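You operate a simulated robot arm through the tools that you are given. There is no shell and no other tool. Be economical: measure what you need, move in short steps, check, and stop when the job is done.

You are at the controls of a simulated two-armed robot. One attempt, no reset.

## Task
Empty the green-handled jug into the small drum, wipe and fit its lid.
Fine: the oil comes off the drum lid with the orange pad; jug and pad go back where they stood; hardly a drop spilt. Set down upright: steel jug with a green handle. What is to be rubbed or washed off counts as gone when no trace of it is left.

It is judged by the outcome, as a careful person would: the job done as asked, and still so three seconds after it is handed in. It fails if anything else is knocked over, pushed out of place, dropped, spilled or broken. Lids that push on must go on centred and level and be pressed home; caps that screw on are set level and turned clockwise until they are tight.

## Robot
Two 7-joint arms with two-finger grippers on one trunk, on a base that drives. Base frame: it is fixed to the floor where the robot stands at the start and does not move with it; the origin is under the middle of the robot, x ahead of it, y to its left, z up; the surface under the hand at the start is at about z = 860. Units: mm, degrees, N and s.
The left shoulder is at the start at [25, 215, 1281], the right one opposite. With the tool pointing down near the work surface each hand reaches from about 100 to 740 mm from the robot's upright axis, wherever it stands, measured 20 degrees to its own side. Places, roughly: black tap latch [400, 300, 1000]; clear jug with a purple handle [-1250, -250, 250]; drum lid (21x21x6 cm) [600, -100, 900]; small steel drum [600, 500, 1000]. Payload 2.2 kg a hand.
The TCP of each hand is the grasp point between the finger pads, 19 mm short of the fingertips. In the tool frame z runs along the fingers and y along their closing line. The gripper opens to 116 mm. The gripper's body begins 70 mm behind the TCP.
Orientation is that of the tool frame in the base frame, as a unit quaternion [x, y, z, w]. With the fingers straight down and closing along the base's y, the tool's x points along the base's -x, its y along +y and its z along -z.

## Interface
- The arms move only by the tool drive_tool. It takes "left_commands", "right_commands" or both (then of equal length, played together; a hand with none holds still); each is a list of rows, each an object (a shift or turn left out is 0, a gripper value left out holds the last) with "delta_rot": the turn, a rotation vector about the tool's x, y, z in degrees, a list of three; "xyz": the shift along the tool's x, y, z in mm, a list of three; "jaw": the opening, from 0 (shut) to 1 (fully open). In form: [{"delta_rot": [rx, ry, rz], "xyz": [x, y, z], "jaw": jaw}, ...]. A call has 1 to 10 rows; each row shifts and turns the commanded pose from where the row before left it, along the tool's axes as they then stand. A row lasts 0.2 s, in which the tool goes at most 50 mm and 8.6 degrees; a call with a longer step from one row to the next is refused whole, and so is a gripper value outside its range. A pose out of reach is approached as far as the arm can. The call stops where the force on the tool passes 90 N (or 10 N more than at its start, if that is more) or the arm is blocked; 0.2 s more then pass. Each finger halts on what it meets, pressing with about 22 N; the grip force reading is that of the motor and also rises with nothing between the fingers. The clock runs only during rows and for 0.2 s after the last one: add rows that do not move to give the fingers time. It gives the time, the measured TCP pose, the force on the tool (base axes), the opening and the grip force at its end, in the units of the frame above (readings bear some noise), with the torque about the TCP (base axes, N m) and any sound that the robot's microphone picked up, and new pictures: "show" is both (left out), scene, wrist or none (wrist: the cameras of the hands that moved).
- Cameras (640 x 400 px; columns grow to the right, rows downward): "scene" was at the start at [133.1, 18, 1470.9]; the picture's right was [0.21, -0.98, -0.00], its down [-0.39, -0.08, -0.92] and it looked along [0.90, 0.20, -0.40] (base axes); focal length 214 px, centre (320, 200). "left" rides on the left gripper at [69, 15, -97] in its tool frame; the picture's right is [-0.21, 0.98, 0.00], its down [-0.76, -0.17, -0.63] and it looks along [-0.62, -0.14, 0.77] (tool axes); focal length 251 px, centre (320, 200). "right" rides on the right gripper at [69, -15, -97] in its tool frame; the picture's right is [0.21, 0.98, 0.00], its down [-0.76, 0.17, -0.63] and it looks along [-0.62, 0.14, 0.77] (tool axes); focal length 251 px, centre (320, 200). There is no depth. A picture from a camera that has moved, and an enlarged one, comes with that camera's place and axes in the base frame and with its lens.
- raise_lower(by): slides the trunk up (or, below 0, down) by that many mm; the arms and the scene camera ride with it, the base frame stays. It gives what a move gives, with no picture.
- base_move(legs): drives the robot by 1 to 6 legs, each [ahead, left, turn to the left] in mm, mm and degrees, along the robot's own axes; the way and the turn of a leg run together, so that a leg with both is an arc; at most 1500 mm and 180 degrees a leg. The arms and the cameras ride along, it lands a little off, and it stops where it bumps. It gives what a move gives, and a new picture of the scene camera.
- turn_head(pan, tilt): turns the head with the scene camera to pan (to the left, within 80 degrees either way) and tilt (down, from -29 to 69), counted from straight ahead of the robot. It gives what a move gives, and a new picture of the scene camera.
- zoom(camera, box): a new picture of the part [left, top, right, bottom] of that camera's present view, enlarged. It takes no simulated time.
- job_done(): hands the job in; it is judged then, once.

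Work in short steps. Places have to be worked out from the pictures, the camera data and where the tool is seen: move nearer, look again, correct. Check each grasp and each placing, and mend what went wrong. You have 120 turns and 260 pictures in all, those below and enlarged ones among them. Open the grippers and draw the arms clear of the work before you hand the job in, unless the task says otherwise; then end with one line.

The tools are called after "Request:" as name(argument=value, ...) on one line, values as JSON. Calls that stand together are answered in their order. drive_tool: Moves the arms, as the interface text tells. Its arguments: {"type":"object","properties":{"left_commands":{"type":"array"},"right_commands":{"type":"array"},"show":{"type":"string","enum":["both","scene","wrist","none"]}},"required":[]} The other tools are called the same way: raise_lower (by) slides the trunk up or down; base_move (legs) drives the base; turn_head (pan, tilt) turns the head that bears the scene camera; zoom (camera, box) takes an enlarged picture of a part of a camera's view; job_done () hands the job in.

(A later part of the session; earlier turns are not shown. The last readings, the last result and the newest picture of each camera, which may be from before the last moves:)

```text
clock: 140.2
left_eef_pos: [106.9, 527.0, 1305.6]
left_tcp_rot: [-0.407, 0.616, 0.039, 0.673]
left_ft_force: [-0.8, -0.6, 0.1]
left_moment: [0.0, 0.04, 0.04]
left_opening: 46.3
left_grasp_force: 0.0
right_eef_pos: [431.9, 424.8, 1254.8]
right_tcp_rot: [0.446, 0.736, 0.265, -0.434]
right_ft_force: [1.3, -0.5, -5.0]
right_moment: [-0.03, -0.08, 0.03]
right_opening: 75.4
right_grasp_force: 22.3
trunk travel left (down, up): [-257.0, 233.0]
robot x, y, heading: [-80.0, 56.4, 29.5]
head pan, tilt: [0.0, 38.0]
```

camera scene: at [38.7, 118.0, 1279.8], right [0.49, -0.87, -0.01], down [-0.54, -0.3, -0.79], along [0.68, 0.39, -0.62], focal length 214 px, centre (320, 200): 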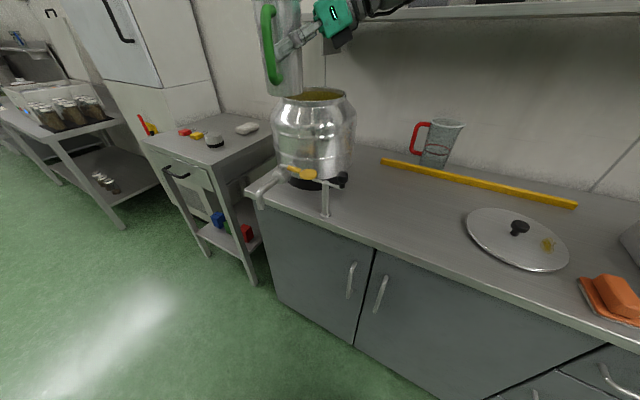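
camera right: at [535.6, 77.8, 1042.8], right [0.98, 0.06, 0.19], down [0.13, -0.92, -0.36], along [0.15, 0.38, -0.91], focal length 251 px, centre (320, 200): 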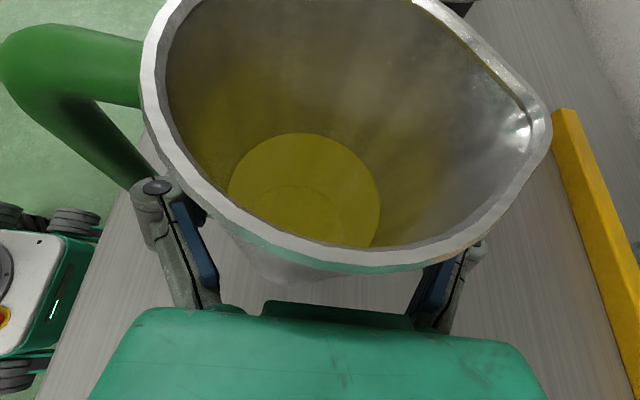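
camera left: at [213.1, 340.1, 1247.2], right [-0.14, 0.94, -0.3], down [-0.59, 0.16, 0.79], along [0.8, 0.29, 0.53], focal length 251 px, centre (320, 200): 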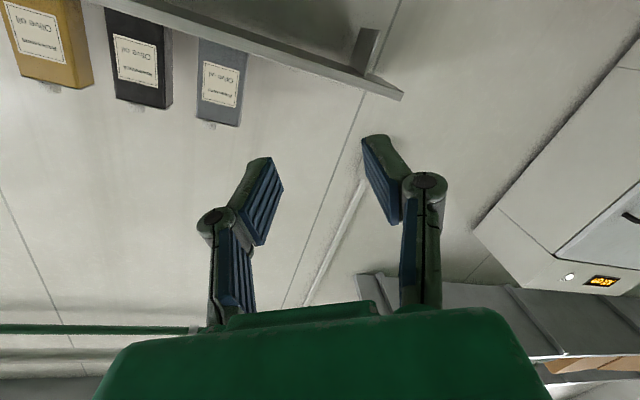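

Steady again. I raise the jug a bit more and drive forward toward the drum.

Request:
drive_tool(left_commands=[{}, {}, {}], right_commands=[{"xyz": [13, 0, -7.5]}, {"xyz": [13, 0, -7.5]}, {}], show="none")

Request:
base_move(legs=[[110, 0, 0]])

Request:
drive_tool(left_commands=[{}, {}, {}, {}, {}, {}, {}, {}], right_commands=[{}, {}, {}, {}, {}, {}, {}, {}])

```text
clock: 141.0
left_eef_pos: [107.1, 525.3, 1305.8]
left_tcp_rot: [-0.406, 0.617, 0.041, 0.673]
left_ft_force: [0.7, 0.0, 0.0]
left_moment: [-0.02, -0.01, 0.05]
left_opening: 46.5
left_grasp_force: 0.1
right_eef_pos: [436.1, 421.7, 1285.9]
right_tcp_rot: [0.446, 0.736, 0.265, -0.435]
right_ft_force: [0.4, -0.6, -4.6]
right_moment: [0.0, -0.12, -0.02]
right_opening: 75.5
right_grasp_force: 22.2
trunk travel left (down, up): [-257.0, 233.0]
robot x, y, heading: [-74.7, 61.2, 29.9]
head pan, tilt: [0.0, 38.0]
```

```text
clock: 142.2
left_eef_pos: [196.2, 593.4, 1302.2]
left_tcp_rot: [-0.409, 0.615, 0.036, 0.674]
left_ft_force: [0.4, 0.8, -0.5]
left_moment: [-0.01, -0.02, -0.02]
left_opening: 46.1
left_grasp_force: 0.1
right_eef_pos: [523.5, 491.9, 1283.7]
right_tcp_rot: [0.446, 0.739, 0.262, -0.432]
right_ft_force: [-0.6, 0.9, -5.6]
right_moment: [0.03, -0.15, -0.04]
right_opening: 75.7
right_grasp_force: 22.3
trunk travel left (down, up): [-257.0, 233.0]
robot x, y, heading: [15.4, 120.5, 29.6]
head pan, tilt: [0.0, 38.0]
camera scene: at [124.1, 191.3, 1280.0], right [0.49, -0.87, 0.01], down [-0.53, -0.31, -0.79], along [0.69, 0.38, -0.62], focal length 214 px, centre (320, 200)
```

scene: 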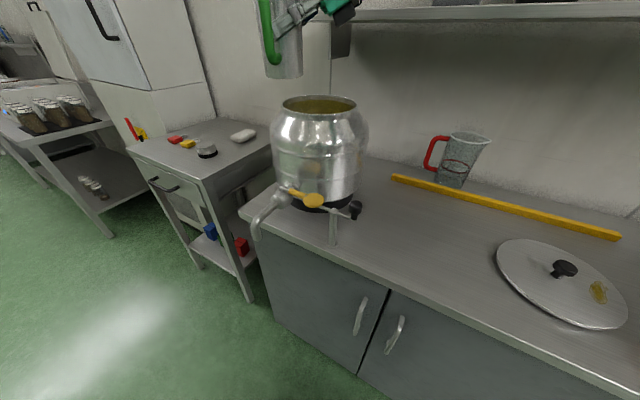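

```text
clock: 144.0
left_eef_pos: [196.8, 589.9, 1304.2]
left_tcp_rot: [-0.409, 0.616, 0.036, 0.672]
left_ft_force: [0.8, -0.1, 0.2]
left_moment: [-0.03, -0.01, 0.03]
left_opening: 46.4
left_grasp_force: 0.0
right_eef_pos: [522.7, 484.6, 1286.6]
right_tcp_rot: [0.445, 0.738, 0.264, -0.433]
right_ft_force: [0.6, -0.8, -4.6]
right_moment: [-0.01, -0.15, -0.01]
right_opening: 75.3
right_grasp_force: 22.4
trunk travel left (down, up): [-257.0, 233.0]
robot x, y, heading: [17.0, 121.9, 29.5]
head pan, tilt: [0.0, 38.0]
camera scene: at [125.8, 189.5, 1279.9], right [0.49, -0.87, 0.01], down [-0.54, -0.31, -0.79], along [0.68, 0.39, -0.62], focal length 214 px, centre (320, 200)
camera right: at [533.6, 432.4, 1392.5], right [0.82, 0.54, 0.19], down [0.58, -0.74, -0.35], along [-0.05, 0.4, -0.92], focal length 251 px, centre (320, 200)
camera left: at [128.0, 510.0, 1245.9], right [-0.59, 0.74, -0.31], down [-0.59, -0.14, 0.79], along [0.54, 0.65, 0.53], focal length 251 px, centre (320, 200)
```

scene: 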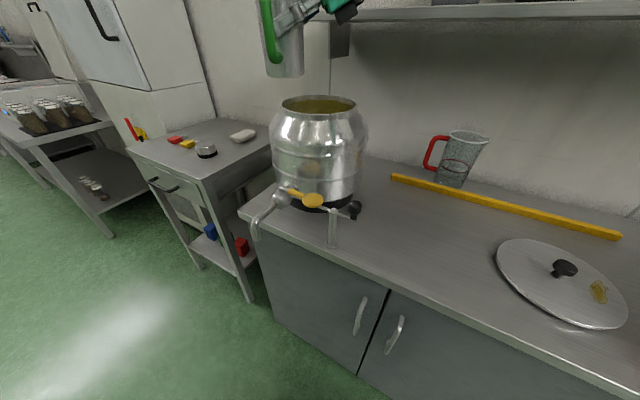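
right: 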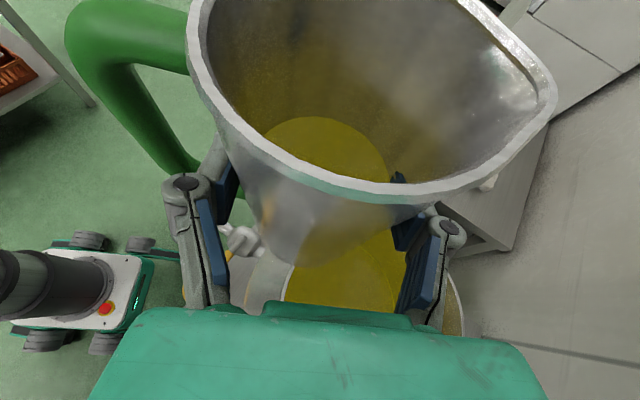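
left: 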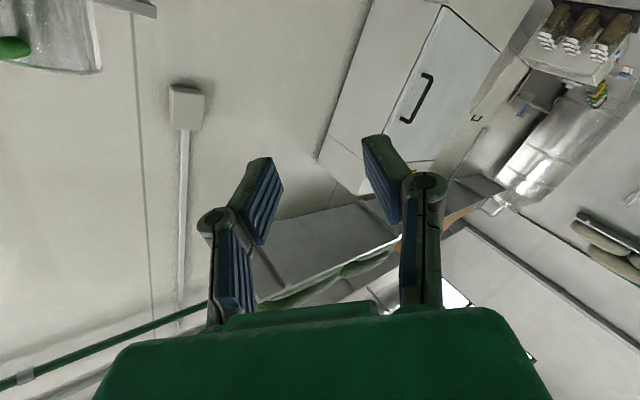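

The mouth re-measures at (611,474,1138). I yaw the hand 30° clockwise so the spout points along +x, keeping the jug upright, and set it just short of the mouth centre.

Request:
drive_tool(left_commands=[{}, {}, {}, {}, {}, {}, {}], right_commands=[{"delta_rot": [-6.5, 0, 3.6], "xyz": [-2.8, 5, -5]}, {"delta_rot": [-6.5, 0, 3.6], "xyz": [-2.8, 5, -5]}, {"delta_rot": [-6.5, 0, 3.6], "xyz": [-2.8, 5, -5]}, {"delta_rot": [-6.5, 0, 3.6], "xyz": [-2.8, 5, -5]}, {}, {}, {}], show="none")

Request:
zoom(camera="right", box=[0, 0, 640, 400])

Request:
turn_head(pan=5, tilt=15)

```text
clock: 145.6
left_eef_pos: [198.7, 585.7, 1304.7]
left_tcp_rot: [-0.41, 0.615, 0.038, 0.672]
left_ft_force: [-0.1, 0.6, 0.4]
left_moment: [-0.02, 0.02, -0.04]
left_opening: 46.7
left_grasp_force: 0.1
right_eef_pos: [548.0, 466.3, 1286.8]
right_tcp_rot: [0.619, 0.598, 0.368, -0.352]
right_ft_force: [-0.3, -0.3, -4.9]
right_moment: [-0.05, -0.09, -0.01]
right_opening: 75.2
right_grasp_force: 21.9
trunk travel left (down, up): [-257.0, 233.0]
robot x, y, heading: [18.8, 119.1, 29.7]
head pan, tilt: [0.0, 38.0]
```

```text
1.00 times, centred on (320, 200) of right (not enlarged: the box is as wide or as high as the picture)
camera zoom: at [530.9, 416.3, 1392.7], right [0.98, 0.07, 0.19], down [0.13, -0.92, -0.36], along [0.15, 0.37, -0.91], focal length 251 px, centre (320, 200)
```

zoom: 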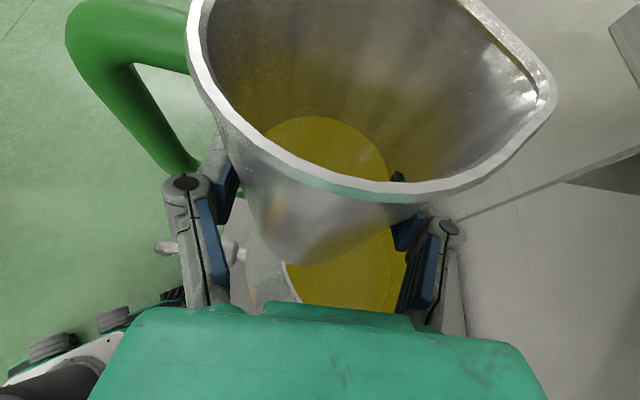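

```text
clock: 146.5
left_eef_pos: [199.2, 585.1, 1304.5]
left_tcp_rot: [-0.409, 0.616, 0.038, 0.672]
left_ft_force: [0.2, -0.1, 0.3]
left_moment: [0.01, -0.02, 0.01]
left_opening: 46.3
left_grasp_force: 0.0
right_eef_pos: [549.0, 464.4, 1287.1]
right_tcp_rot: [0.62, 0.597, 0.368, -0.352]
right_ft_force: [0.5, -0.5, -4.7]
right_moment: [-0.05, -0.07, 0.0]
right_opening: 75.4
right_grasp_force: 22.2
trunk travel left (down, up): [-257.0, 233.0]
robot x, y, heading: [19.2, 118.1, 29.6]
head pan, tilt: [5.0, 15.0]
camera scene: at [129.9, 195.3, 1316.5], right [0.57, -0.82, 0.0], down [-0.22, -0.15, -0.96], along [0.79, 0.55, -0.26], focal length 214 px, centre (320, 200)
```

scene: 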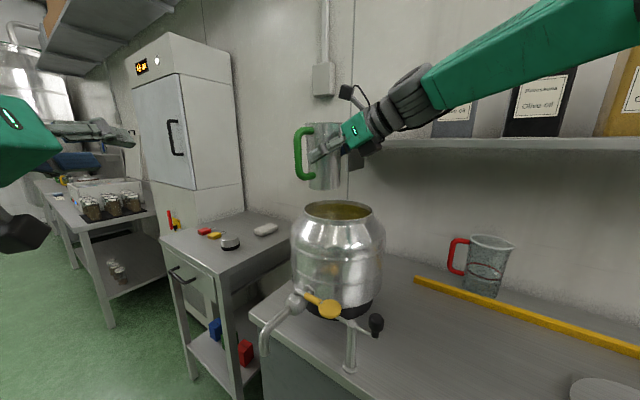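

Clear view: the jug hangs just above the mouth. I lower it to z≈1242 and centre it, then start tilting about the horizontal axis (first 48°).

Request:
drive_tool(left_commands=[{}, {}, {}, {}, {}, {}, {}, {}, {}, {}], right_commands=[{"xyz": [-9, 0, 7]}, {"xyz": [-18, 0, 13]}, {"xyz": [-9, 0, 6]}, {"delta_rot": [1.93, 0, 3.5]}, {"delta_rot": [3.86, 0, 7.02]}, {"delta_rot": [3.86, 0, 7.02]}, {"delta_rot": [3.86, 0, 7.02]}, {"delta_rot": [3.86, 0, 7.02]}, {"delta_rot": [3.86, 0, 7.02]}, {"delta_rot": [1.93, 0, 3.5]}])

```text
clock: 148.7
left_eef_pos: [200.2, 584.7, 1304.2]
left_tcp_rot: [-0.41, 0.616, 0.038, 0.672]
left_ft_force: [-0.8, -0.2, -0.3]
left_moment: [0.03, 0.0, 0.03]
left_opening: 46.6
left_grasp_force: 0.0
right_eef_pos: [550.1, 472.1, 1242.4]
right_tcp_rot: [0.71, 0.397, 0.093, -0.574]
right_ft_force: [-0.7, -0.4, -5.1]
right_moment: [-0.06, -0.11, -0.03]
right_opening: 75.3
right_grasp_force: 21.8
trunk travel left (down, up): [-257.0, 233.0]
robot x, y, heading: [20.2, 119.8, 29.6]
head pan, tilt: [5.0, 15.0]
camera scene: at [130.6, 195.0, 1316.5], right [0.57, -0.82, 0.0], down [-0.22, -0.15, -0.96], along [0.79, 0.55, -0.26], focal length 214 px, centre (320, 200)
camera right: at [619.0, 416.7, 1324.2], right [0.8, 0.07, -0.6], down [-0.19, -0.91, -0.36], along [-0.57, 0.4, -0.71], focal length 251 px, centre (320, 200)
camera left: at [130.3, 506.8, 1246.6], right [-0.59, 0.74, -0.31], down [-0.59, -0.14, 0.79], along [0.55, 0.65, 0.53], focal length 251 px, centre (320, 200)
```

scene: 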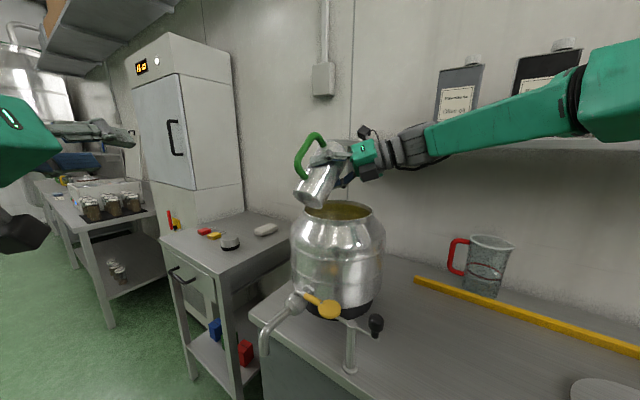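
right: 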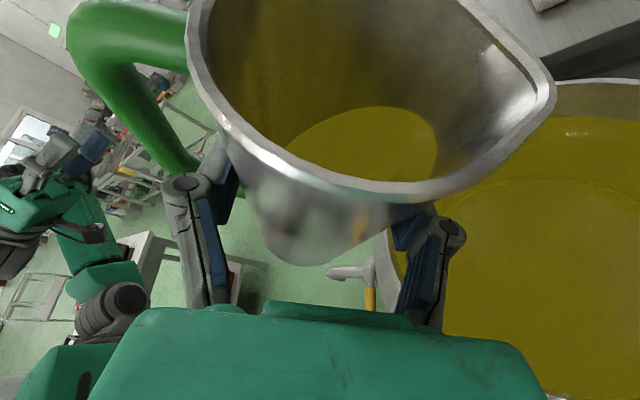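
left: 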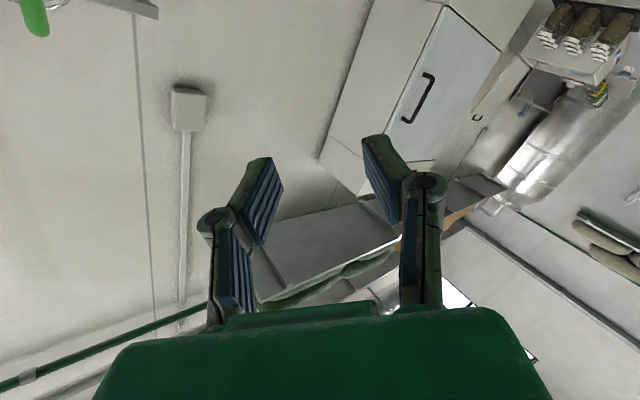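

Working well; the lip is over the mouth. I continue tilting slowly to about 84°.

Request:
drive_tool(left_commands=[{}, {}, {}, {}, {}, {}, {}, {}, {}, {}], right_commands=[{"delta_rot": [1.93, 0, 3.5]}, {"delta_rot": [1.93, 0, 3.5]}, {"delta_rot": [1.93, 0, 3.5]}, {"delta_rot": [1.93, 0, 3.5]}, {"delta_rot": [1.93, 0, 3.5]}, {"delta_rot": [1.93, 0, 3.5]}, {"delta_rot": [1.93, 0, 3.5]}, {"delta_rot": [1.93, 0, 3.5]}, {"delta_rot": [1.93, 0, 3.5]}, {}], show="none")

Request:
zoom(camera="scene", box=[240, 110, 440, 240])

Request:
zoom(camera="right", box=[0, 0, 640, 400])

```text
clock: 150.9
left_eef_pos: [200.1, 584.5, 1304.3]
left_tcp_rot: [-0.41, 0.615, 0.038, 0.672]
left_ft_force: [-0.4, -0.1, 0.5]
left_moment: [0.0, -0.02, 0.0]
left_opening: 46.4
left_grasp_force: 0.0
right_eef_pos: [550.8, 469.0, 1242.7]
right_tcp_rot: [0.697, 0.199, -0.126, -0.677]
right_ft_force: [0.7, 0.7, -1.9]
right_moment: [-0.02, 0.01, 0.01]
right_opening: 75.4
right_grasp_force: 22.3
trunk travel left (down, up): [-257.0, 233.0]
robot x, y, heading: [20.0, 120.8, 29.9]
head pan, tilt: [5.0, 15.0]
```

```text
3.08 times, centred on (340, 175) of scene
camera zoom: at [130.2, 194.7, 1316.6], right [0.57, -0.82, 0.0], down [-0.22, -0.15, -0.96], along [0.79, 0.55, -0.26], focal length 660 px, centre (258, 277)
```

zoom: 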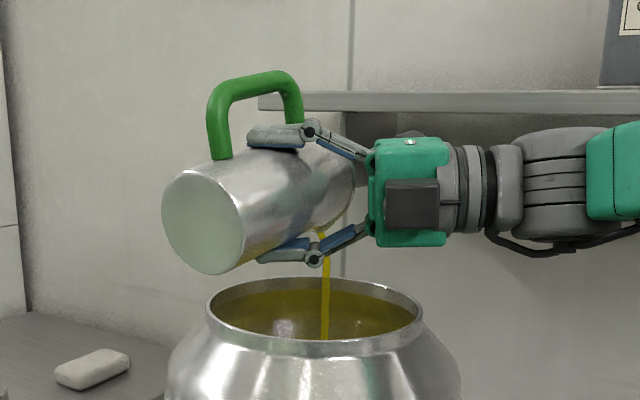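

```text
1.00 times, centred on (320, 200) of right (not enlarged: the box is as wide or as high as the picture)
camera zoom: at [654.5, 414.4, 1268.7], right [0.3, 0.09, -0.95], down [-0.37, -0.91, -0.21], along [-0.88, 0.41, -0.23], focal length 251 px, centre (320, 200)
```

zoom: 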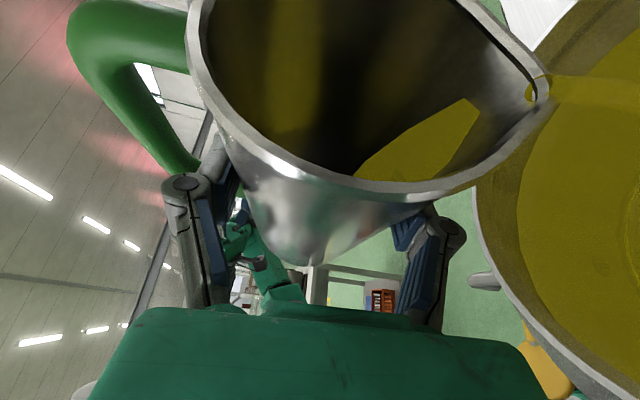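

A clean stream goes into the mouth. I keep tilting to about 120° to empty it.

Request:
drive_tool(left_commands=[{}, {}, {}, {}, {}, {}, {}, {}, {}, {}], right_commands=[{"delta_rot": [1.93, 0, 3.5]}, {"delta_rot": [1.93, 0, 3.5]}, {"delta_rot": [1.93, 0, 3.5]}, {"delta_rot": [1.93, 0, 3.5]}, {"delta_rot": [1.93, 0, 3.5]}, {"delta_rot": [1.93, 0, 3.5]}, {"delta_rot": [1.93, 0, 3.5]}, {"delta_rot": [1.93, 0, 3.5]}, {"delta_rot": [1.93, 0, 3.5]}, {}], show="none")

Request:
drive_tool(left_commands=[{}, {}, {}, {}, {}, {}, {}, {}, {}, {}], right_commands=[{}, {}, {}, {}, {}, {}, {}, {}, {}, {}], show="none")

Request:
zoom(camera="scene", box=[240, 110, 440, 240])

Request:
zoom(camera="right", box=[0, 0, 640, 400])

```text
clock: 153.1
left_eef_pos: [199.9, 586.2, 1305.2]
left_tcp_rot: [-0.409, 0.616, 0.038, 0.672]
left_ft_force: [0.7, 0.3, 0.4]
left_moment: [0.0, 0.01, 0.0]
left_opening: 46.4
left_grasp_force: 0.0
right_eef_pos: [551.0, 468.8, 1241.9]
right_tcp_rot: [-0.615, 0.018, 0.332, 0.715]
right_ft_force: [-0.2, -0.4, -2.5]
right_moment: [-0.01, 0.02, -0.03]
right_opening: 75.2
right_grasp_force: 22.1
trunk travel left (down, up): [-257.0, 233.0]
robot x, y, heading: [18.0, 118.7, 29.5]
head pan, tilt: [5.0, 15.0]
```

```text
clock: 155.3
left_eef_pos: [199.7, 585.0, 1304.7]
left_tcp_rot: [-0.41, 0.615, 0.038, 0.672]
left_ft_force: [0.5, -0.2, -0.3]
left_moment: [0.0, 0.0, -0.03]
left_opening: 46.3
left_grasp_force: 0.0
right_eef_pos: [551.3, 468.9, 1242.0]
right_tcp_rot: [-0.616, 0.017, 0.333, 0.714]
right_ft_force: [-0.3, 0.8, -1.7]
right_moment: [-0.05, 0.0, 0.0]
right_opening: 75.2
right_grasp_force: 22.0
trunk travel left (down, up): [-257.0, 233.0]
robot x, y, heading: [17.9, 117.4, 29.8]
head pan, tilt: [5.0, 15.0]
```

```text
3.08 times, centred on (340, 175) of scene
camera zoom: at [130.4, 194.6, 1316.5], right [0.57, -0.82, 0.0], down [-0.22, -0.15, -0.96], along [0.79, 0.55, -0.26], focal length 660 px, centre (258, 277)
```

zoom: 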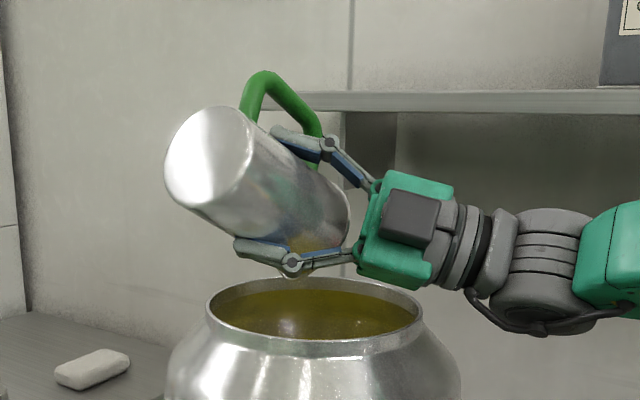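

```text
1.00 times, centred on (320, 200) of right (not enlarged: the box is as wide or as high as the picture)
camera zoom: at [650.2, 414.7, 1201.4], right [-0.32, 0.12, -0.94], down [-0.43, -0.9, 0.03], along [-0.85, 0.41, 0.34], focal length 251 px, centre (320, 200)
```

zoom: 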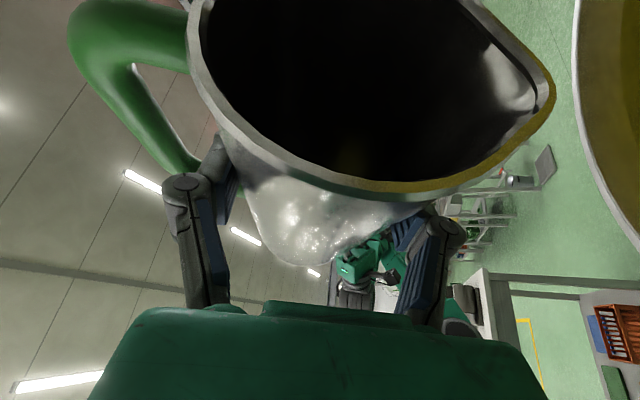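

Empty. I tilt a few more degrees and wait for last drops.

Request:
drive_tool(left_commands=[{}, {}, {}, {}, {}, {}, {}, {}, {}, {}], right_commands=[{"delta_rot": [1.93, 0, 3.5]}, {"delta_rot": [1.93, 0, 3.5]}, {}, {}, {}, {}, {}, {}, {}, {}], show="none")

Request:
drive_tool(left_commands=[{}, {}, {}, {}, {}, {}, {}, {}, {}, {}], right_commands=[{}, {}, {}, {}, {}, {}, {}, {}, {}, {}], show="none")

Request:
zoom(camera="right", box=[180, 0, 600, 262])

Request:
zoom(camera="scene", box=[290, 140, 390, 220])

```text
clock: 157.5
left_eef_pos: [199.2, 583.6, 1304.4]
left_tcp_rot: [-0.409, 0.616, 0.038, 0.672]
left_ft_force: [-0.7, 0.0, -0.3]
left_moment: [-0.01, 0.01, 0.0]
left_opening: 46.6
left_grasp_force: 0.0
right_eef_pos: [552.4, 469.7, 1243.9]
right_tcp_rot: [-0.603, 0.041, 0.353, 0.714]
right_ft_force: [0.0, -0.1, -1.6]
right_moment: [-0.02, -0.01, 0.02]
right_opening: 75.2
right_grasp_force: 22.1
right hand out of reach, approached as far as the arm can: row 2
trunk travel left (down, up): [-257.0, 233.0]
robot x, y, heading: [16.7, 119.6, 29.7]
head pan, tilt: [5.0, 15.0]
```

```text
clock: 159.7
left_eef_pos: [199.0, 584.9, 1304.3]
left_tcp_rot: [-0.409, 0.616, 0.038, 0.672]
left_ft_force: [-0.3, -0.6, 0.3]
left_moment: [0.01, 0.0, -0.03]
left_opening: 46.3
left_grasp_force: 0.0
right_eef_pos: [553.1, 469.0, 1242.8]
right_tcp_rot: [-0.602, 0.042, 0.353, 0.715]
right_ft_force: [-0.2, 0.0, -2.6]
right_moment: [-0.02, 0.02, -0.01]
right_opening: 75.3
right_grasp_force: 21.8
trunk travel left (down, up): [-257.0, 233.0]
robot x, y, heading: [16.8, 120.4, 29.7]
head pan, tilt: [5.0, 15.0]
```

```text
1.52 times, centred on (390, 131) of right
camera zoom: at [648.0, 413.8, 1194.8], right [-0.38, 0.12, -0.92], down [-0.43, -0.9, 0.06], along [-0.82, 0.41, 0.4], focal length 383 px, centre (213, 305)
```

zoom: 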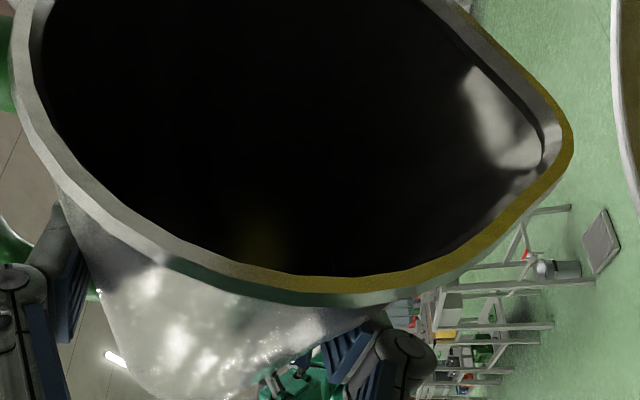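

```text
5.00 times, centred on (340, 180) of scene
camera zoom: at [130.3, 194.7, 1316.5], right [0.57, -0.82, 0.0], down [-0.22, -0.15, -0.96], along [0.79, 0.55, -0.26], focal length 1072 px, centre (220, 300)
```

zoom: 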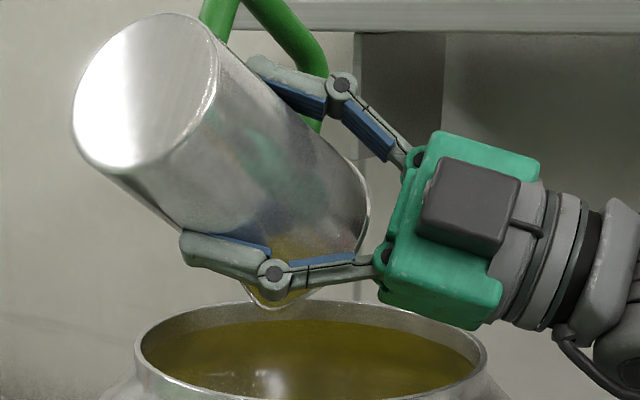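

The jug is empty. I rotate it back upright in place.

Request:
drive_tool(left_commands=[{}, {}, {}, {}, {}, {}, {}, {}, {}, {}], right_commands=[{"delta_rot": [-1.93, 0, -3.5]}, {"delta_rot": [-3.86, 0, -7.02]}, {"delta_rot": [-3.86, 0, -7.02]}, {"delta_rot": [-3.86, 0, -7.02]}, {"delta_rot": [-3.86, 0, -7.02]}, {"delta_rot": [-3.86, 0, -7.02]}, {"delta_rot": [-3.86, 0, -7.02]}, {"delta_rot": [-3.86, 0, -7.02]}, {"delta_rot": [-3.86, 0, -7.02]}, {"delta_rot": [-3.86, 0, -7.02]}], show="none")

Request:
drive_tool(left_commands=[{}, {}, {}, {}, {}, {}, {}, {}, {}, {}], right_commands=[{"delta_rot": [-3.86, 0, -7.02]}, {"delta_rot": [-3.86, 0, -7.02]}, {"delta_rot": [-3.86, 0, -7.02]}, {"delta_rot": [-3.86, 0, -7.02]}, {"delta_rot": [-3.86, 0, -7.02]}, {"delta_rot": [-3.6, 0, -6.5]}, {}, {}, {}, {}], show="scene")

```text
clock: 161.9
left_eef_pos: [200.6, 585.1, 1304.4]
left_tcp_rot: [-0.41, 0.615, 0.039, 0.672]
left_ft_force: [0.2, -0.4, 0.2]
left_moment: [-0.01, -0.01, 0.0]
left_opening: 46.6
left_grasp_force: 0.1
right_eef_pos: [550.4, 470.2, 1242.8]
right_tcp_rot: [0.709, 0.399, 0.096, -0.573]
right_ft_force: [-0.5, -0.8, -2.4]
right_moment: [-0.03, -0.03, -0.04]
right_opening: 75.2
right_grasp_force: 22.7
trunk travel left (down, up): [-257.0, 233.0]
robot x, y, heading: [19.8, 119.8, 29.8]
head pan, tilt: [5.0, 15.0]
```

```text
clock: 164.1
left_eef_pos: [200.0, 584.9, 1305.0]
left_tcp_rot: [-0.407, 0.616, 0.038, 0.673]
left_ft_force: [-0.9, 0.8, -0.3]
left_moment: [0.0, -0.01, -0.01]
left_opening: 46.1
left_grasp_force: 0.1
right_eef_pos: [551.0, 469.2, 1243.2]
right_tcp_rot: [0.621, 0.596, 0.367, -0.354]
right_ft_force: [1.0, -0.1, -1.2]
right_moment: [-0.04, -0.05, 0.01]
right_opening: 75.3
right_grasp_force: 22.6
trunk travel left (down, up): [-257.0, 233.0]
robot x, y, heading: [15.5, 119.9, 29.7]
head pan, tilt: [5.0, 15.0]
camera scene: at [129.6, 194.9, 1316.6], right [0.57, -0.82, 0.0], down [-0.21, -0.15, -0.96], along [0.79, 0.55, -0.26], focal length 214 px, centre (320, 200)
```

scene: 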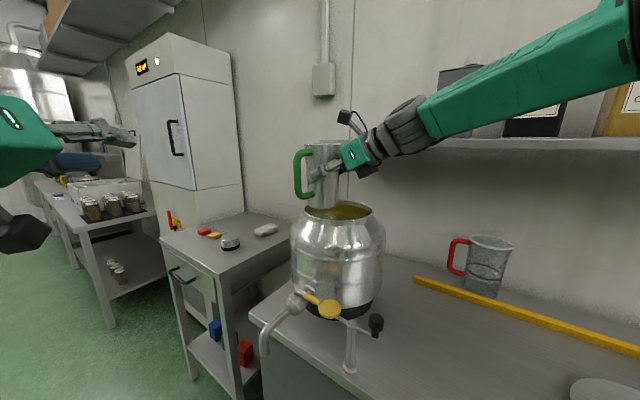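

Upright with the same orientation as at pick-up. I raise it clear of the drum and carry it back over its place with the arm alone.

Request:
drive_tool(left_commands=[{}, {}, {}, {}, {}, {}, {}, {}, {}, {}], right_commands=[{"xyz": [19.6, 0, -10.9]}, {"xyz": [19.6, 0, -10.9]}, {"xyz": [-10, 0, -18]}, {"xyz": [-19.3, 0, -35]}, {"xyz": [-19.3, 0, -35]}, {"xyz": [-19.3, 0, -35]}, {"xyz": [-19.3, 0, -35]}, {"xyz": [-19.3, 0, -35]}, {"xyz": [-19.3, 0, -35]}, {"xyz": [-19.3, 0, -35]}], show="none")

Request:
turn_head(pan=-30, tilt=38)

Request:
drive_tool(left_commands=[{}, {}, {}, {}, {}, {}], right_commands=[{"xyz": [-10, 0, -18]}, {}, {}, {}, {}, {}])

```text
clock: 166.3
left_eef_pos: [202.3, 576.3, 1308.9]
left_tcp_rot: [-0.407, 0.616, 0.042, 0.674]
left_ft_force: [0.8, -1.0, 0.6]
left_moment: [0.01, 0.02, 0.04]
left_opening: 46.6
left_grasp_force: 0.0
right_eef_pos: [542.4, 162.3, 1282.3]
right_tcp_rot: [0.62, 0.594, 0.368, -0.357]
right_ft_force: [-0.1, -0.5, -1.3]
right_moment: [-0.02, -0.02, 0.02]
right_opening: 75.3
right_grasp_force: 22.3
trunk travel left (down, up): [-257.0, 233.0]
robot x, y, heading: [18.6, 119.0, 29.4]
head pan, tilt: [5.0, 15.0]
```

```text
clock: 167.3
left_eef_pos: [201.2, 581.2, 1306.2]
left_tcp_rot: [-0.407, 0.616, 0.039, 0.674]
left_ft_force: [-0.3, 0.0, -0.5]
left_moment: [0.01, -0.01, 0.01]
left_opening: 46.5
left_grasp_force: 0.1
right_eef_pos: [540.7, 168.0, 1284.3]
right_tcp_rot: [0.62, 0.595, 0.368, -0.356]
right_ft_force: [0.4, -0.1, -1.2]
right_moment: [-0.01, -0.04, -0.01]
right_opening: 75.0
right_grasp_force: 21.9
trunk travel left (down, up): [-257.0, 233.0]
robot x, y, heading: [17.6, 118.6, 29.6]
head pan, tilt: [-30.0, 38.0]
camera scene: at [141.0, 135.1, 1280.2], right [-0.01, -1.0, 0.0], down [-0.62, 0.0, -0.79], along [0.79, 0.0, -0.62], focal length 214 px, centre (320, 200)
```

scene: 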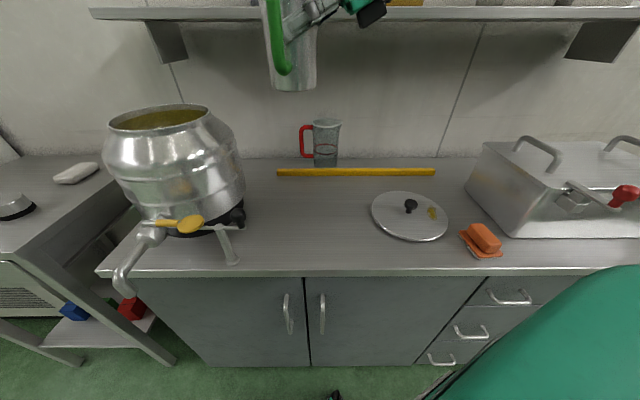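

```text
clock: 168.7
left_eef_pos: [199.8, 582.4, 1306.2]
left_tcp_rot: [-0.408, 0.616, 0.039, 0.673]
left_ft_force: [0.3, -0.1, 0.1]
left_moment: [0.0, 0.03, 0.03]
left_opening: 46.6
left_grasp_force: 0.0
right_eef_pos: [538.9, 147.9, 1285.5]
right_tcp_rot: [0.62, 0.595, 0.367, -0.355]
right_ft_force: [-0.9, 0.4, -1.5]
right_moment: [-0.02, -0.01, 0.01]
right_opening: 75.4
right_grasp_force: 22.6
trunk travel left (down, up): [-257.0, 233.0]
robot x, y, heading: [16.7, 118.7, 29.4]
head pan, tilt: [-30.0, 38.0]
camera scene: at [139.5, 137.4, 1280.2], right [-0.01, -1.0, 0.0], down [-0.62, 0.0, -0.79], along [0.79, -0.01, -0.62], focal length 214 px, centre (320, 200)
camera right: at [522.7, 97.0, 1391.0], right [0.98, 0.06, 0.19], down [0.13, -0.92, -0.36], along [0.15, 0.38, -0.91], focal length 251 px, centre (320, 200)
camera left: at [130.1, 504.5, 1247.5], right [-0.59, 0.75, -0.31], down [-0.59, -0.15, 0.79], along [0.55, 0.65, 0.53], focal length 251 px, centre (320, 200)
```

scene: 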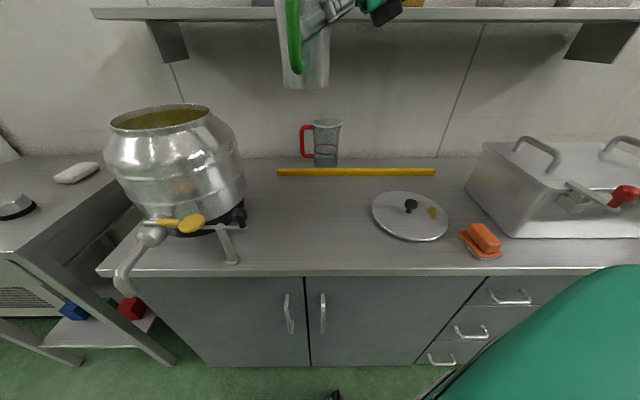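
right: 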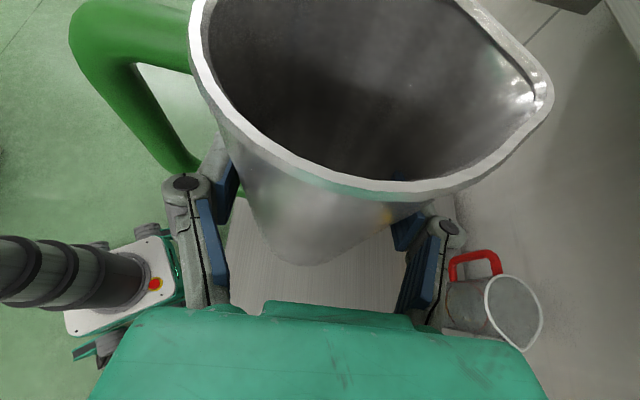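
left: 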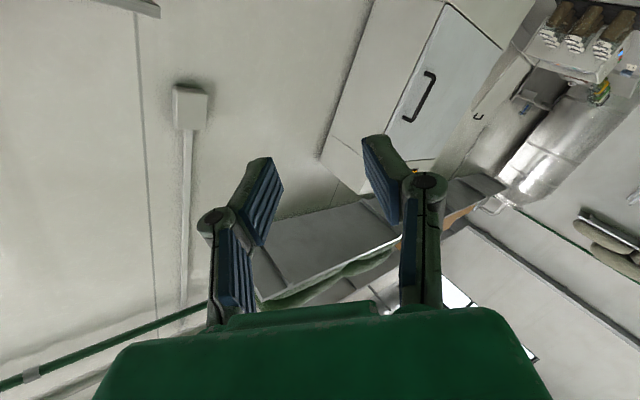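

Jug axis sits about 5–11 mm beyond the TCP in y. From the early pictures its home is ≈(559,120), so I bring the TCP to ≈(556,114) and down to just above the table.

Request:
drive_tool(left_commands=[{}, {}, {}, {}, {}, {}, {}, {}, {}, {}], right_commands=[{"xyz": [-34.8, 2, 15]}, {"xyz": [-34.8, 2, 15]}, {"xyz": [-34.8, 2, 15]}, {"xyz": [-34.8, 2, 15]}, {"xyz": [-34.8, 2, 15]}, {"xyz": [-34.8, 2, 15]}, {"xyz": [-34.8, 2, 15]}, {"xyz": [-34.8, 2, 15]}, {"xyz": [-26, 2, 12]}, {}], show="none")

Request:
drive_tool(left_commands=[{}, {}, {}, {}, {}, {}, {}, {}, {}], right_commands=[{}, {}, {}, {}, {}, {}, {}, {}, {}], show="scene")

```text
clock: 170.9
left_eef_pos: [200.1, 583.1, 1306.2]
left_tcp_rot: [-0.408, 0.616, 0.038, 0.673]
left_ft_force: [0.3, -0.2, -0.1]
left_moment: [-0.01, -0.01, 0.01]
left_opening: 46.7
left_grasp_force: 0.1
right_eef_pos: [554.6, 117.1, 954.6]
right_tcp_rot: [0.62, 0.595, 0.367, -0.355]
right_ft_force: [0.2, -0.6, -1.8]
right_moment: [-0.01, -0.04, -0.03]
right_opening: 75.3
right_grasp_force: 22.0
trunk travel left (down, up): [-257.0, 233.0]
robot x, y, heading: [18.5, 118.3, 29.7]
head pan, tilt: [-30.0, 38.0]
```

```text
clock: 172.9
left_eef_pos: [199.9, 582.2, 1306.5]
left_tcp_rot: [-0.407, 0.616, 0.039, 0.673]
left_ft_force: [-0.8, -0.7, -0.4]
left_moment: [-0.03, 0.03, 0.0]
left_opening: 46.3
left_grasp_force: 0.0
right_eef_pos: [555.5, 118.6, 954.8]
right_tcp_rot: [0.621, 0.595, 0.367, -0.355]
right_ft_force: [0.2, 0.3, -1.9]
right_moment: [-0.02, -0.03, 0.0]
right_opening: 75.2
right_grasp_force: 21.8
trunk travel left (down, up): [-257.0, 233.0]
robot x, y, heading: [19.4, 117.5, 29.8]
head pan, tilt: [-30.0, 38.0]
camera scene: at [139.9, 137.4, 1280.2], right [-0.01, -1.0, 0.0], down [-0.62, 0.0, -0.79], along [0.79, -0.01, -0.62], focal length 214 px, centre (320, 200)
```

scene: 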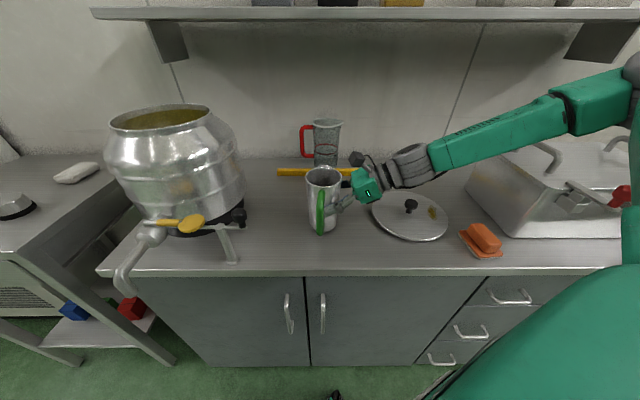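

I zoom in to verify the jug's position before setting it down.

Request:
zoom(camera="scene", box=[260, 150, 420, 250])

```text
4.00 times, centred on (340, 200) of scene
camera zoom: at [139.9, 137.4, 1280.2], right [-0.01, -1.0, 0.0], down [-0.62, 0.0, -0.79], along [0.79, -0.01, -0.62], focal length 858 px, centre (240, 200)
```

zoom: 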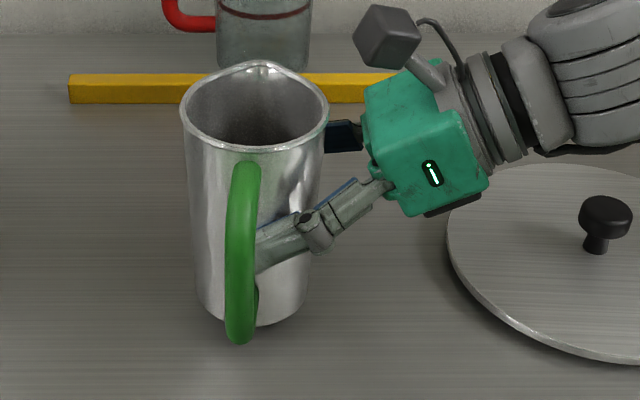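

By the same measure the jug is at ≈(554,122) versus home ≈(561,119). I correct by (+6,−3) and lower it to contact.

Request:
drive_tool(left_commands=[{}, {}, {}, {}, {}, {}, {}], right_commands=[{"xyz": [-1.4, 6, -2.6]}, {"xyz": [-4.4, 0, 2.4]}, {"xyz": [-4.4, 0, 2.4]}, {"xyz": [-3.5, 0, 1.9]}, {"xyz": [-2, 0, 1]}, {}, {}], show="none")

Request:
zoom(camera="scene", box=[260, 150, 420, 250])

```text
clock: 174.5
left_eef_pos: [200.1, 583.1, 1305.7]
left_tcp_rot: [-0.408, 0.616, 0.039, 0.673]
left_ft_force: [0.2, -0.3, 0.5]
left_moment: [-0.03, -0.01, -0.01]
left_opening: 46.5
left_grasp_force: 0.2
right_eef_pos: [560.7, 113.8, 939.0]
right_tcp_rot: [0.621, 0.595, 0.367, -0.355]
right_ft_force: [-0.4, 0.0, -2.5]
right_moment: [0.02, -0.04, 0.05]
right_opening: 75.2
right_grasp_force: 21.7
trunk travel left (down, up): [-257.0, 233.0]
robot x, y, heading: [18.2, 119.9, 29.6]
head pan, tilt: [-30.0, 38.0]
```

```text
4.00 times, centred on (340, 200) of scene
camera zoom: at [139.9, 137.4, 1280.2], right [-0.01, -1.0, 0.0], down [-0.62, 0.0, -0.79], along [0.79, -0.01, -0.62], focal length 858 px, centre (240, 200)
```

zoom: 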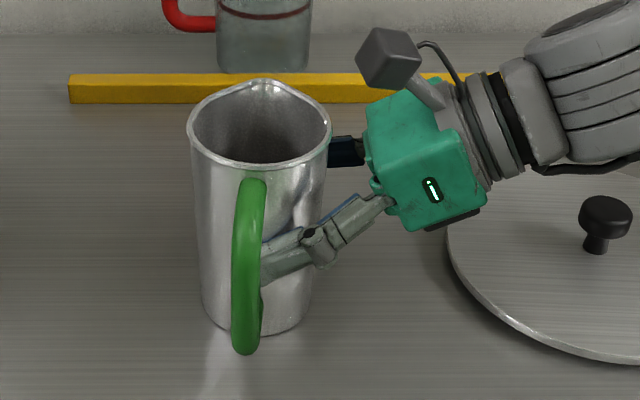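

Almost down. I lower by a millimetre or so at a time until the table takes the weight.

Request:
drive_tool(left_commands=[{}, {}, {}, {}], right_commands=[{"xyz": [-1.3, 0, 0.7]}, {"xyz": [-1.3, 0, 0.7]}, {}, {}], show="none")

Request:
drive_tool(left_commands=[{}, {}, {}, {}], right_commands=[{"xyz": [-0.9, 0, 0.5]}, {"xyz": [-0.9, 0, 0.5]}, {}, {}], show="none")

```text
clock: 175.5
left_eef_pos: [199.2, 582.5, 1306.5]
left_tcp_rot: [-0.408, 0.615, 0.038, 0.674]
left_ft_force: [-0.8, -0.2, 0.5]
left_moment: [0.02, 0.01, 0.01]
left_opening: 46.4
left_grasp_force: 0.0
right_eef_pos: [561.0, 113.6, 936.1]
right_tcp_rot: [0.619, 0.596, 0.367, -0.355]
right_ft_force: [6.7, 0.9, 14.2]
right_moment: [0.07, -0.04, -0.01]
right_opening: 75.1
right_grasp_force: 22.4
trunk travel left (down, up): [-257.0, 233.0]
robot x, y, heading: [15.7, 118.0, 29.7]
head pan, tilt: [-30.0, 38.0]
```

```text
clock: 176.5
left_eef_pos: [199.1, 580.6, 1306.9]
left_tcp_rot: [-0.407, 0.615, 0.038, 0.674]
left_ft_force: [0.6, -0.3, 0.5]
left_moment: [0.0, 0.01, -0.02]
left_opening: 46.5
left_grasp_force: 0.1
right_eef_pos: [559.3, 113.0, 935.0]
right_tcp_rot: [0.62, 0.595, 0.368, -0.355]
right_ft_force: [1.7, -4.3, 13.7]
right_moment: [0.28, -0.02, 0.0]
right_opening: 74.8
right_grasp_force: 22.0
trunk travel left (down, up): [-257.0, 233.0]
robot x, y, heading: [16.7, 120.0, 29.6]
head pan, tilt: [-30.0, 38.0]
```

On the table. I relax 1.5 mm and open slowly.

Request:
drive_tool(left_commands=[{}, {}, {}, {}, {}, {}, {}, {}, {}], right_commands=[{"xyz": [1.3, 0, -0.7]}, {"jaw": 0.64}, {"jaw": 0.66}, {"jaw": 0.68}, {"jaw": 0.71}, {"jaw": 0.75}, {"jaw": 0.8}, {"jaw": 0.85}, {}], show="none")

Request:
zoom(camera="scene", box=[260, 150, 420, 250])

Request:
zoom(camera="right", box=[0, 0, 640, 400])

```text
clock: 178.5
left_eef_pos: [199.6, 582.6, 1305.9]
left_tcp_rot: [-0.407, 0.616, 0.038, 0.673]
left_ft_force: [0.0, -0.5, 0.7]
left_moment: [-0.02, -0.01, 0.01]
left_opening: 46.5
left_grasp_force: 0.0
right_eef_pos: [561.3, 112.4, 937.3]
right_tcp_rot: [0.621, 0.595, 0.367, -0.355]
right_ft_force: [0.0, -0.2, -0.1]
right_moment: [-0.02, 0.0, -0.01]
right_opening: 98.7
right_grasp_force: 0.0
trunk travel left (down, up): [-257.0, 233.0]
robot x, y, heading: [19.1, 116.8, 29.5]
head pan, tilt: [-30.0, 38.0]
```

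```text
4.00 times, centred on (340, 200) of scene
camera zoom: at [139.6, 137.5, 1280.2], right [-0.01, -1.0, 0.0], down [-0.62, 0.0, -0.79], along [0.79, -0.01, -0.62], focal length 858 px, centre (240, 200)
```

zoom: 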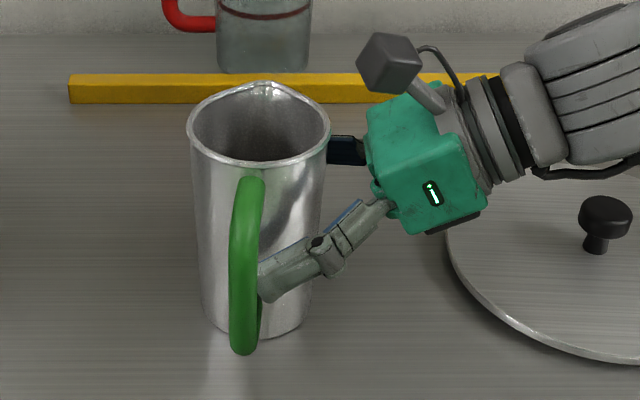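

```text
1.00 times, centred on (320, 200) of right (not enlarged: the box is as wide or as high as the picture)
camera zoom: at [544.4, 61.7, 1042.3], right [0.98, 0.06, 0.19], down [0.13, -0.92, -0.36], along [0.15, 0.38, -0.91], focal length 251 px, centre (320, 200)
```

zoom: 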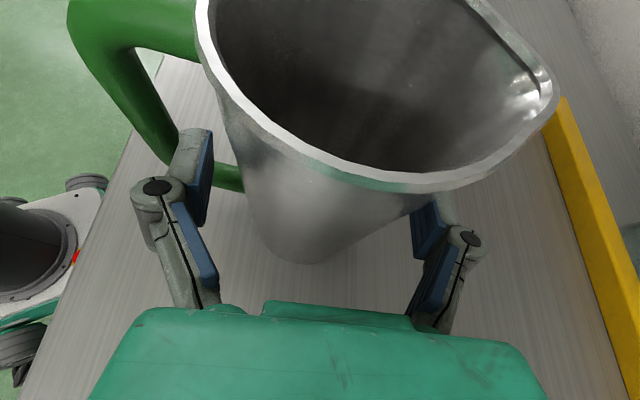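

The jug stands upright at its home spot. I withdraw the hand straight back along the tool axis, then rise.

Request:
drive_tool(left_commands=[{}, {}, {}, {}, {}, {}, {}, {}, {}, {}], right_commands=[{"xyz": [0, 0, -20]}, {"xyz": [0, 0, -35]}, {"xyz": [0, 0, -40]}, {"xyz": [0, 0, -40]}, {"xyz": [0, 0, -40]}, {"xyz": [39, 0, -22]}, {"xyz": [39, 0, -22]}, {"xyz": [39, 0, -22]}, {"xyz": [39, 0, -22]}, {}], show="scene")

```text
clock: 180.7
left_eef_pos: [198.3, 584.0, 1305.2]
left_tcp_rot: [-0.408, 0.615, 0.037, 0.674]
left_ft_force: [0.6, -0.1, -0.5]
left_moment: [0.01, -0.02, -0.03]
left_opening: 46.6
left_grasp_force: 0.1
right_eef_pos: [555.8, -41.0, 1196.2]
right_tcp_rot: [0.62, 0.595, 0.368, -0.355]
right_ft_force: [0.2, 0.7, -0.2]
right_moment: [0.04, 0.01, -0.04]
right_opening: 98.6
right_grasp_force: 0.1
trunk travel left (down, up): [-257.0, 233.0]
robot x, y, heading: [17.4, 115.9, 29.6]
head pan, tilt: [-30.0, 38.0]
camera scene: at [138.5, 138.6, 1280.3], right [-0.01, -1.0, 0.0], down [-0.62, 0.0, -0.79], along [0.79, -0.01, -0.62], focal length 214 px, centre (320, 200)
```

scene: 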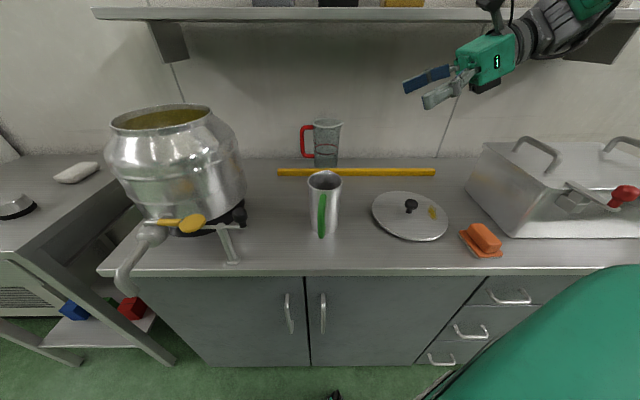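

Jug placed. I turn the base back 30° to the right to face the lid and pad.

Request:
base_move(legs=[[0, 0, -15], [0, 0, -15]])

Request:
drive_tool(left_commands=[{}, {}, {}, {}, {}, {}, {}, {}, {}, {}], right_commands=[{"delta_rot": [0, -8, 0]}, {"delta_rot": [0, -8, 0]}, {"delta_rot": [0, -8, 0]}, {"delta_rot": [0, -8, 0]}, {"delta_rot": [0, -8, 0]}, {"delta_rot": [0, -8, 0]}, {"delta_rot": [0, -8, 0]}, {"delta_rot": [0, -5, 0]}, {}, {}], show="none")

```text
clock: 182.9
left_eef_pos: [404.2, 439.6, 1305.1]
left_tcp_rot: [-0.238, 0.699, -0.135, 0.661]
left_ft_force: [-0.2, -0.1, 0.4]
left_moment: [-0.01, 0.01, -0.04]
left_opening: 46.2
left_grasp_force: 0.1
right_eef_pos: [406.6, -281.4, 1196.6]
right_tcp_rot: [0.753, 0.418, 0.445, -0.247]
right_ft_force: [0.2, -0.4, -0.5]
right_moment: [-0.01, -0.04, -0.01]
right_opening: 98.7
right_grasp_force: 0.0
trunk travel left (down, up): [-257.0, 233.0]
robot x, y, heading: [16.9, 119.2, 0.3]
head pan, tilt: [-30.0, 38.0]
camera scene: at [132.8, 80.4, 1280.4], right [-0.5, -0.87, 0.0], down [-0.54, 0.3, -0.79], along [0.68, -0.4, -0.62], focal length 214 px, centre (320, 200)
```

scene: 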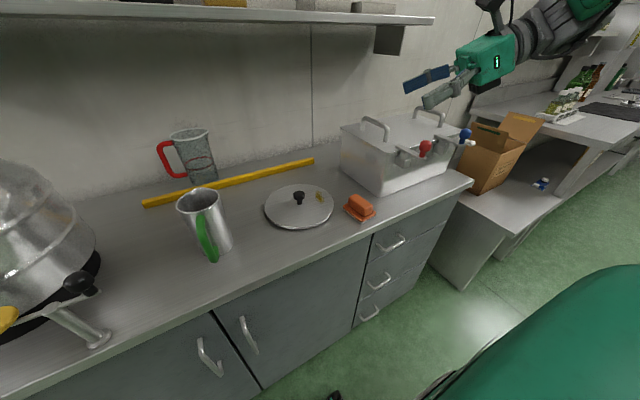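

```text
clock: 185.1
left_eef_pos: [404.2, 436.0, 1305.6]
left_tcp_rot: [-0.239, 0.699, -0.135, 0.66]
left_ft_force: [0.4, -0.3, 0.1]
left_moment: [0.02, 0.02, -0.02]
left_opening: 46.5
left_grasp_force: 0.0
right_eef_pos: [405.4, -288.1, 1195.9]
right_tcp_rot: [0.874, 0.485, 0.005, -0.007]
right_ft_force: [-0.7, -0.1, 0.3]
right_moment: [0.02, 0.04, -0.02]
right_opening: 98.8
right_grasp_force: 0.0
trunk travel left (down, up): [-257.0, 233.0]
robot x, y, heading: [17.2, 121.2, -0.1]
head pan, tilt: [-30.0, 38.0]
```

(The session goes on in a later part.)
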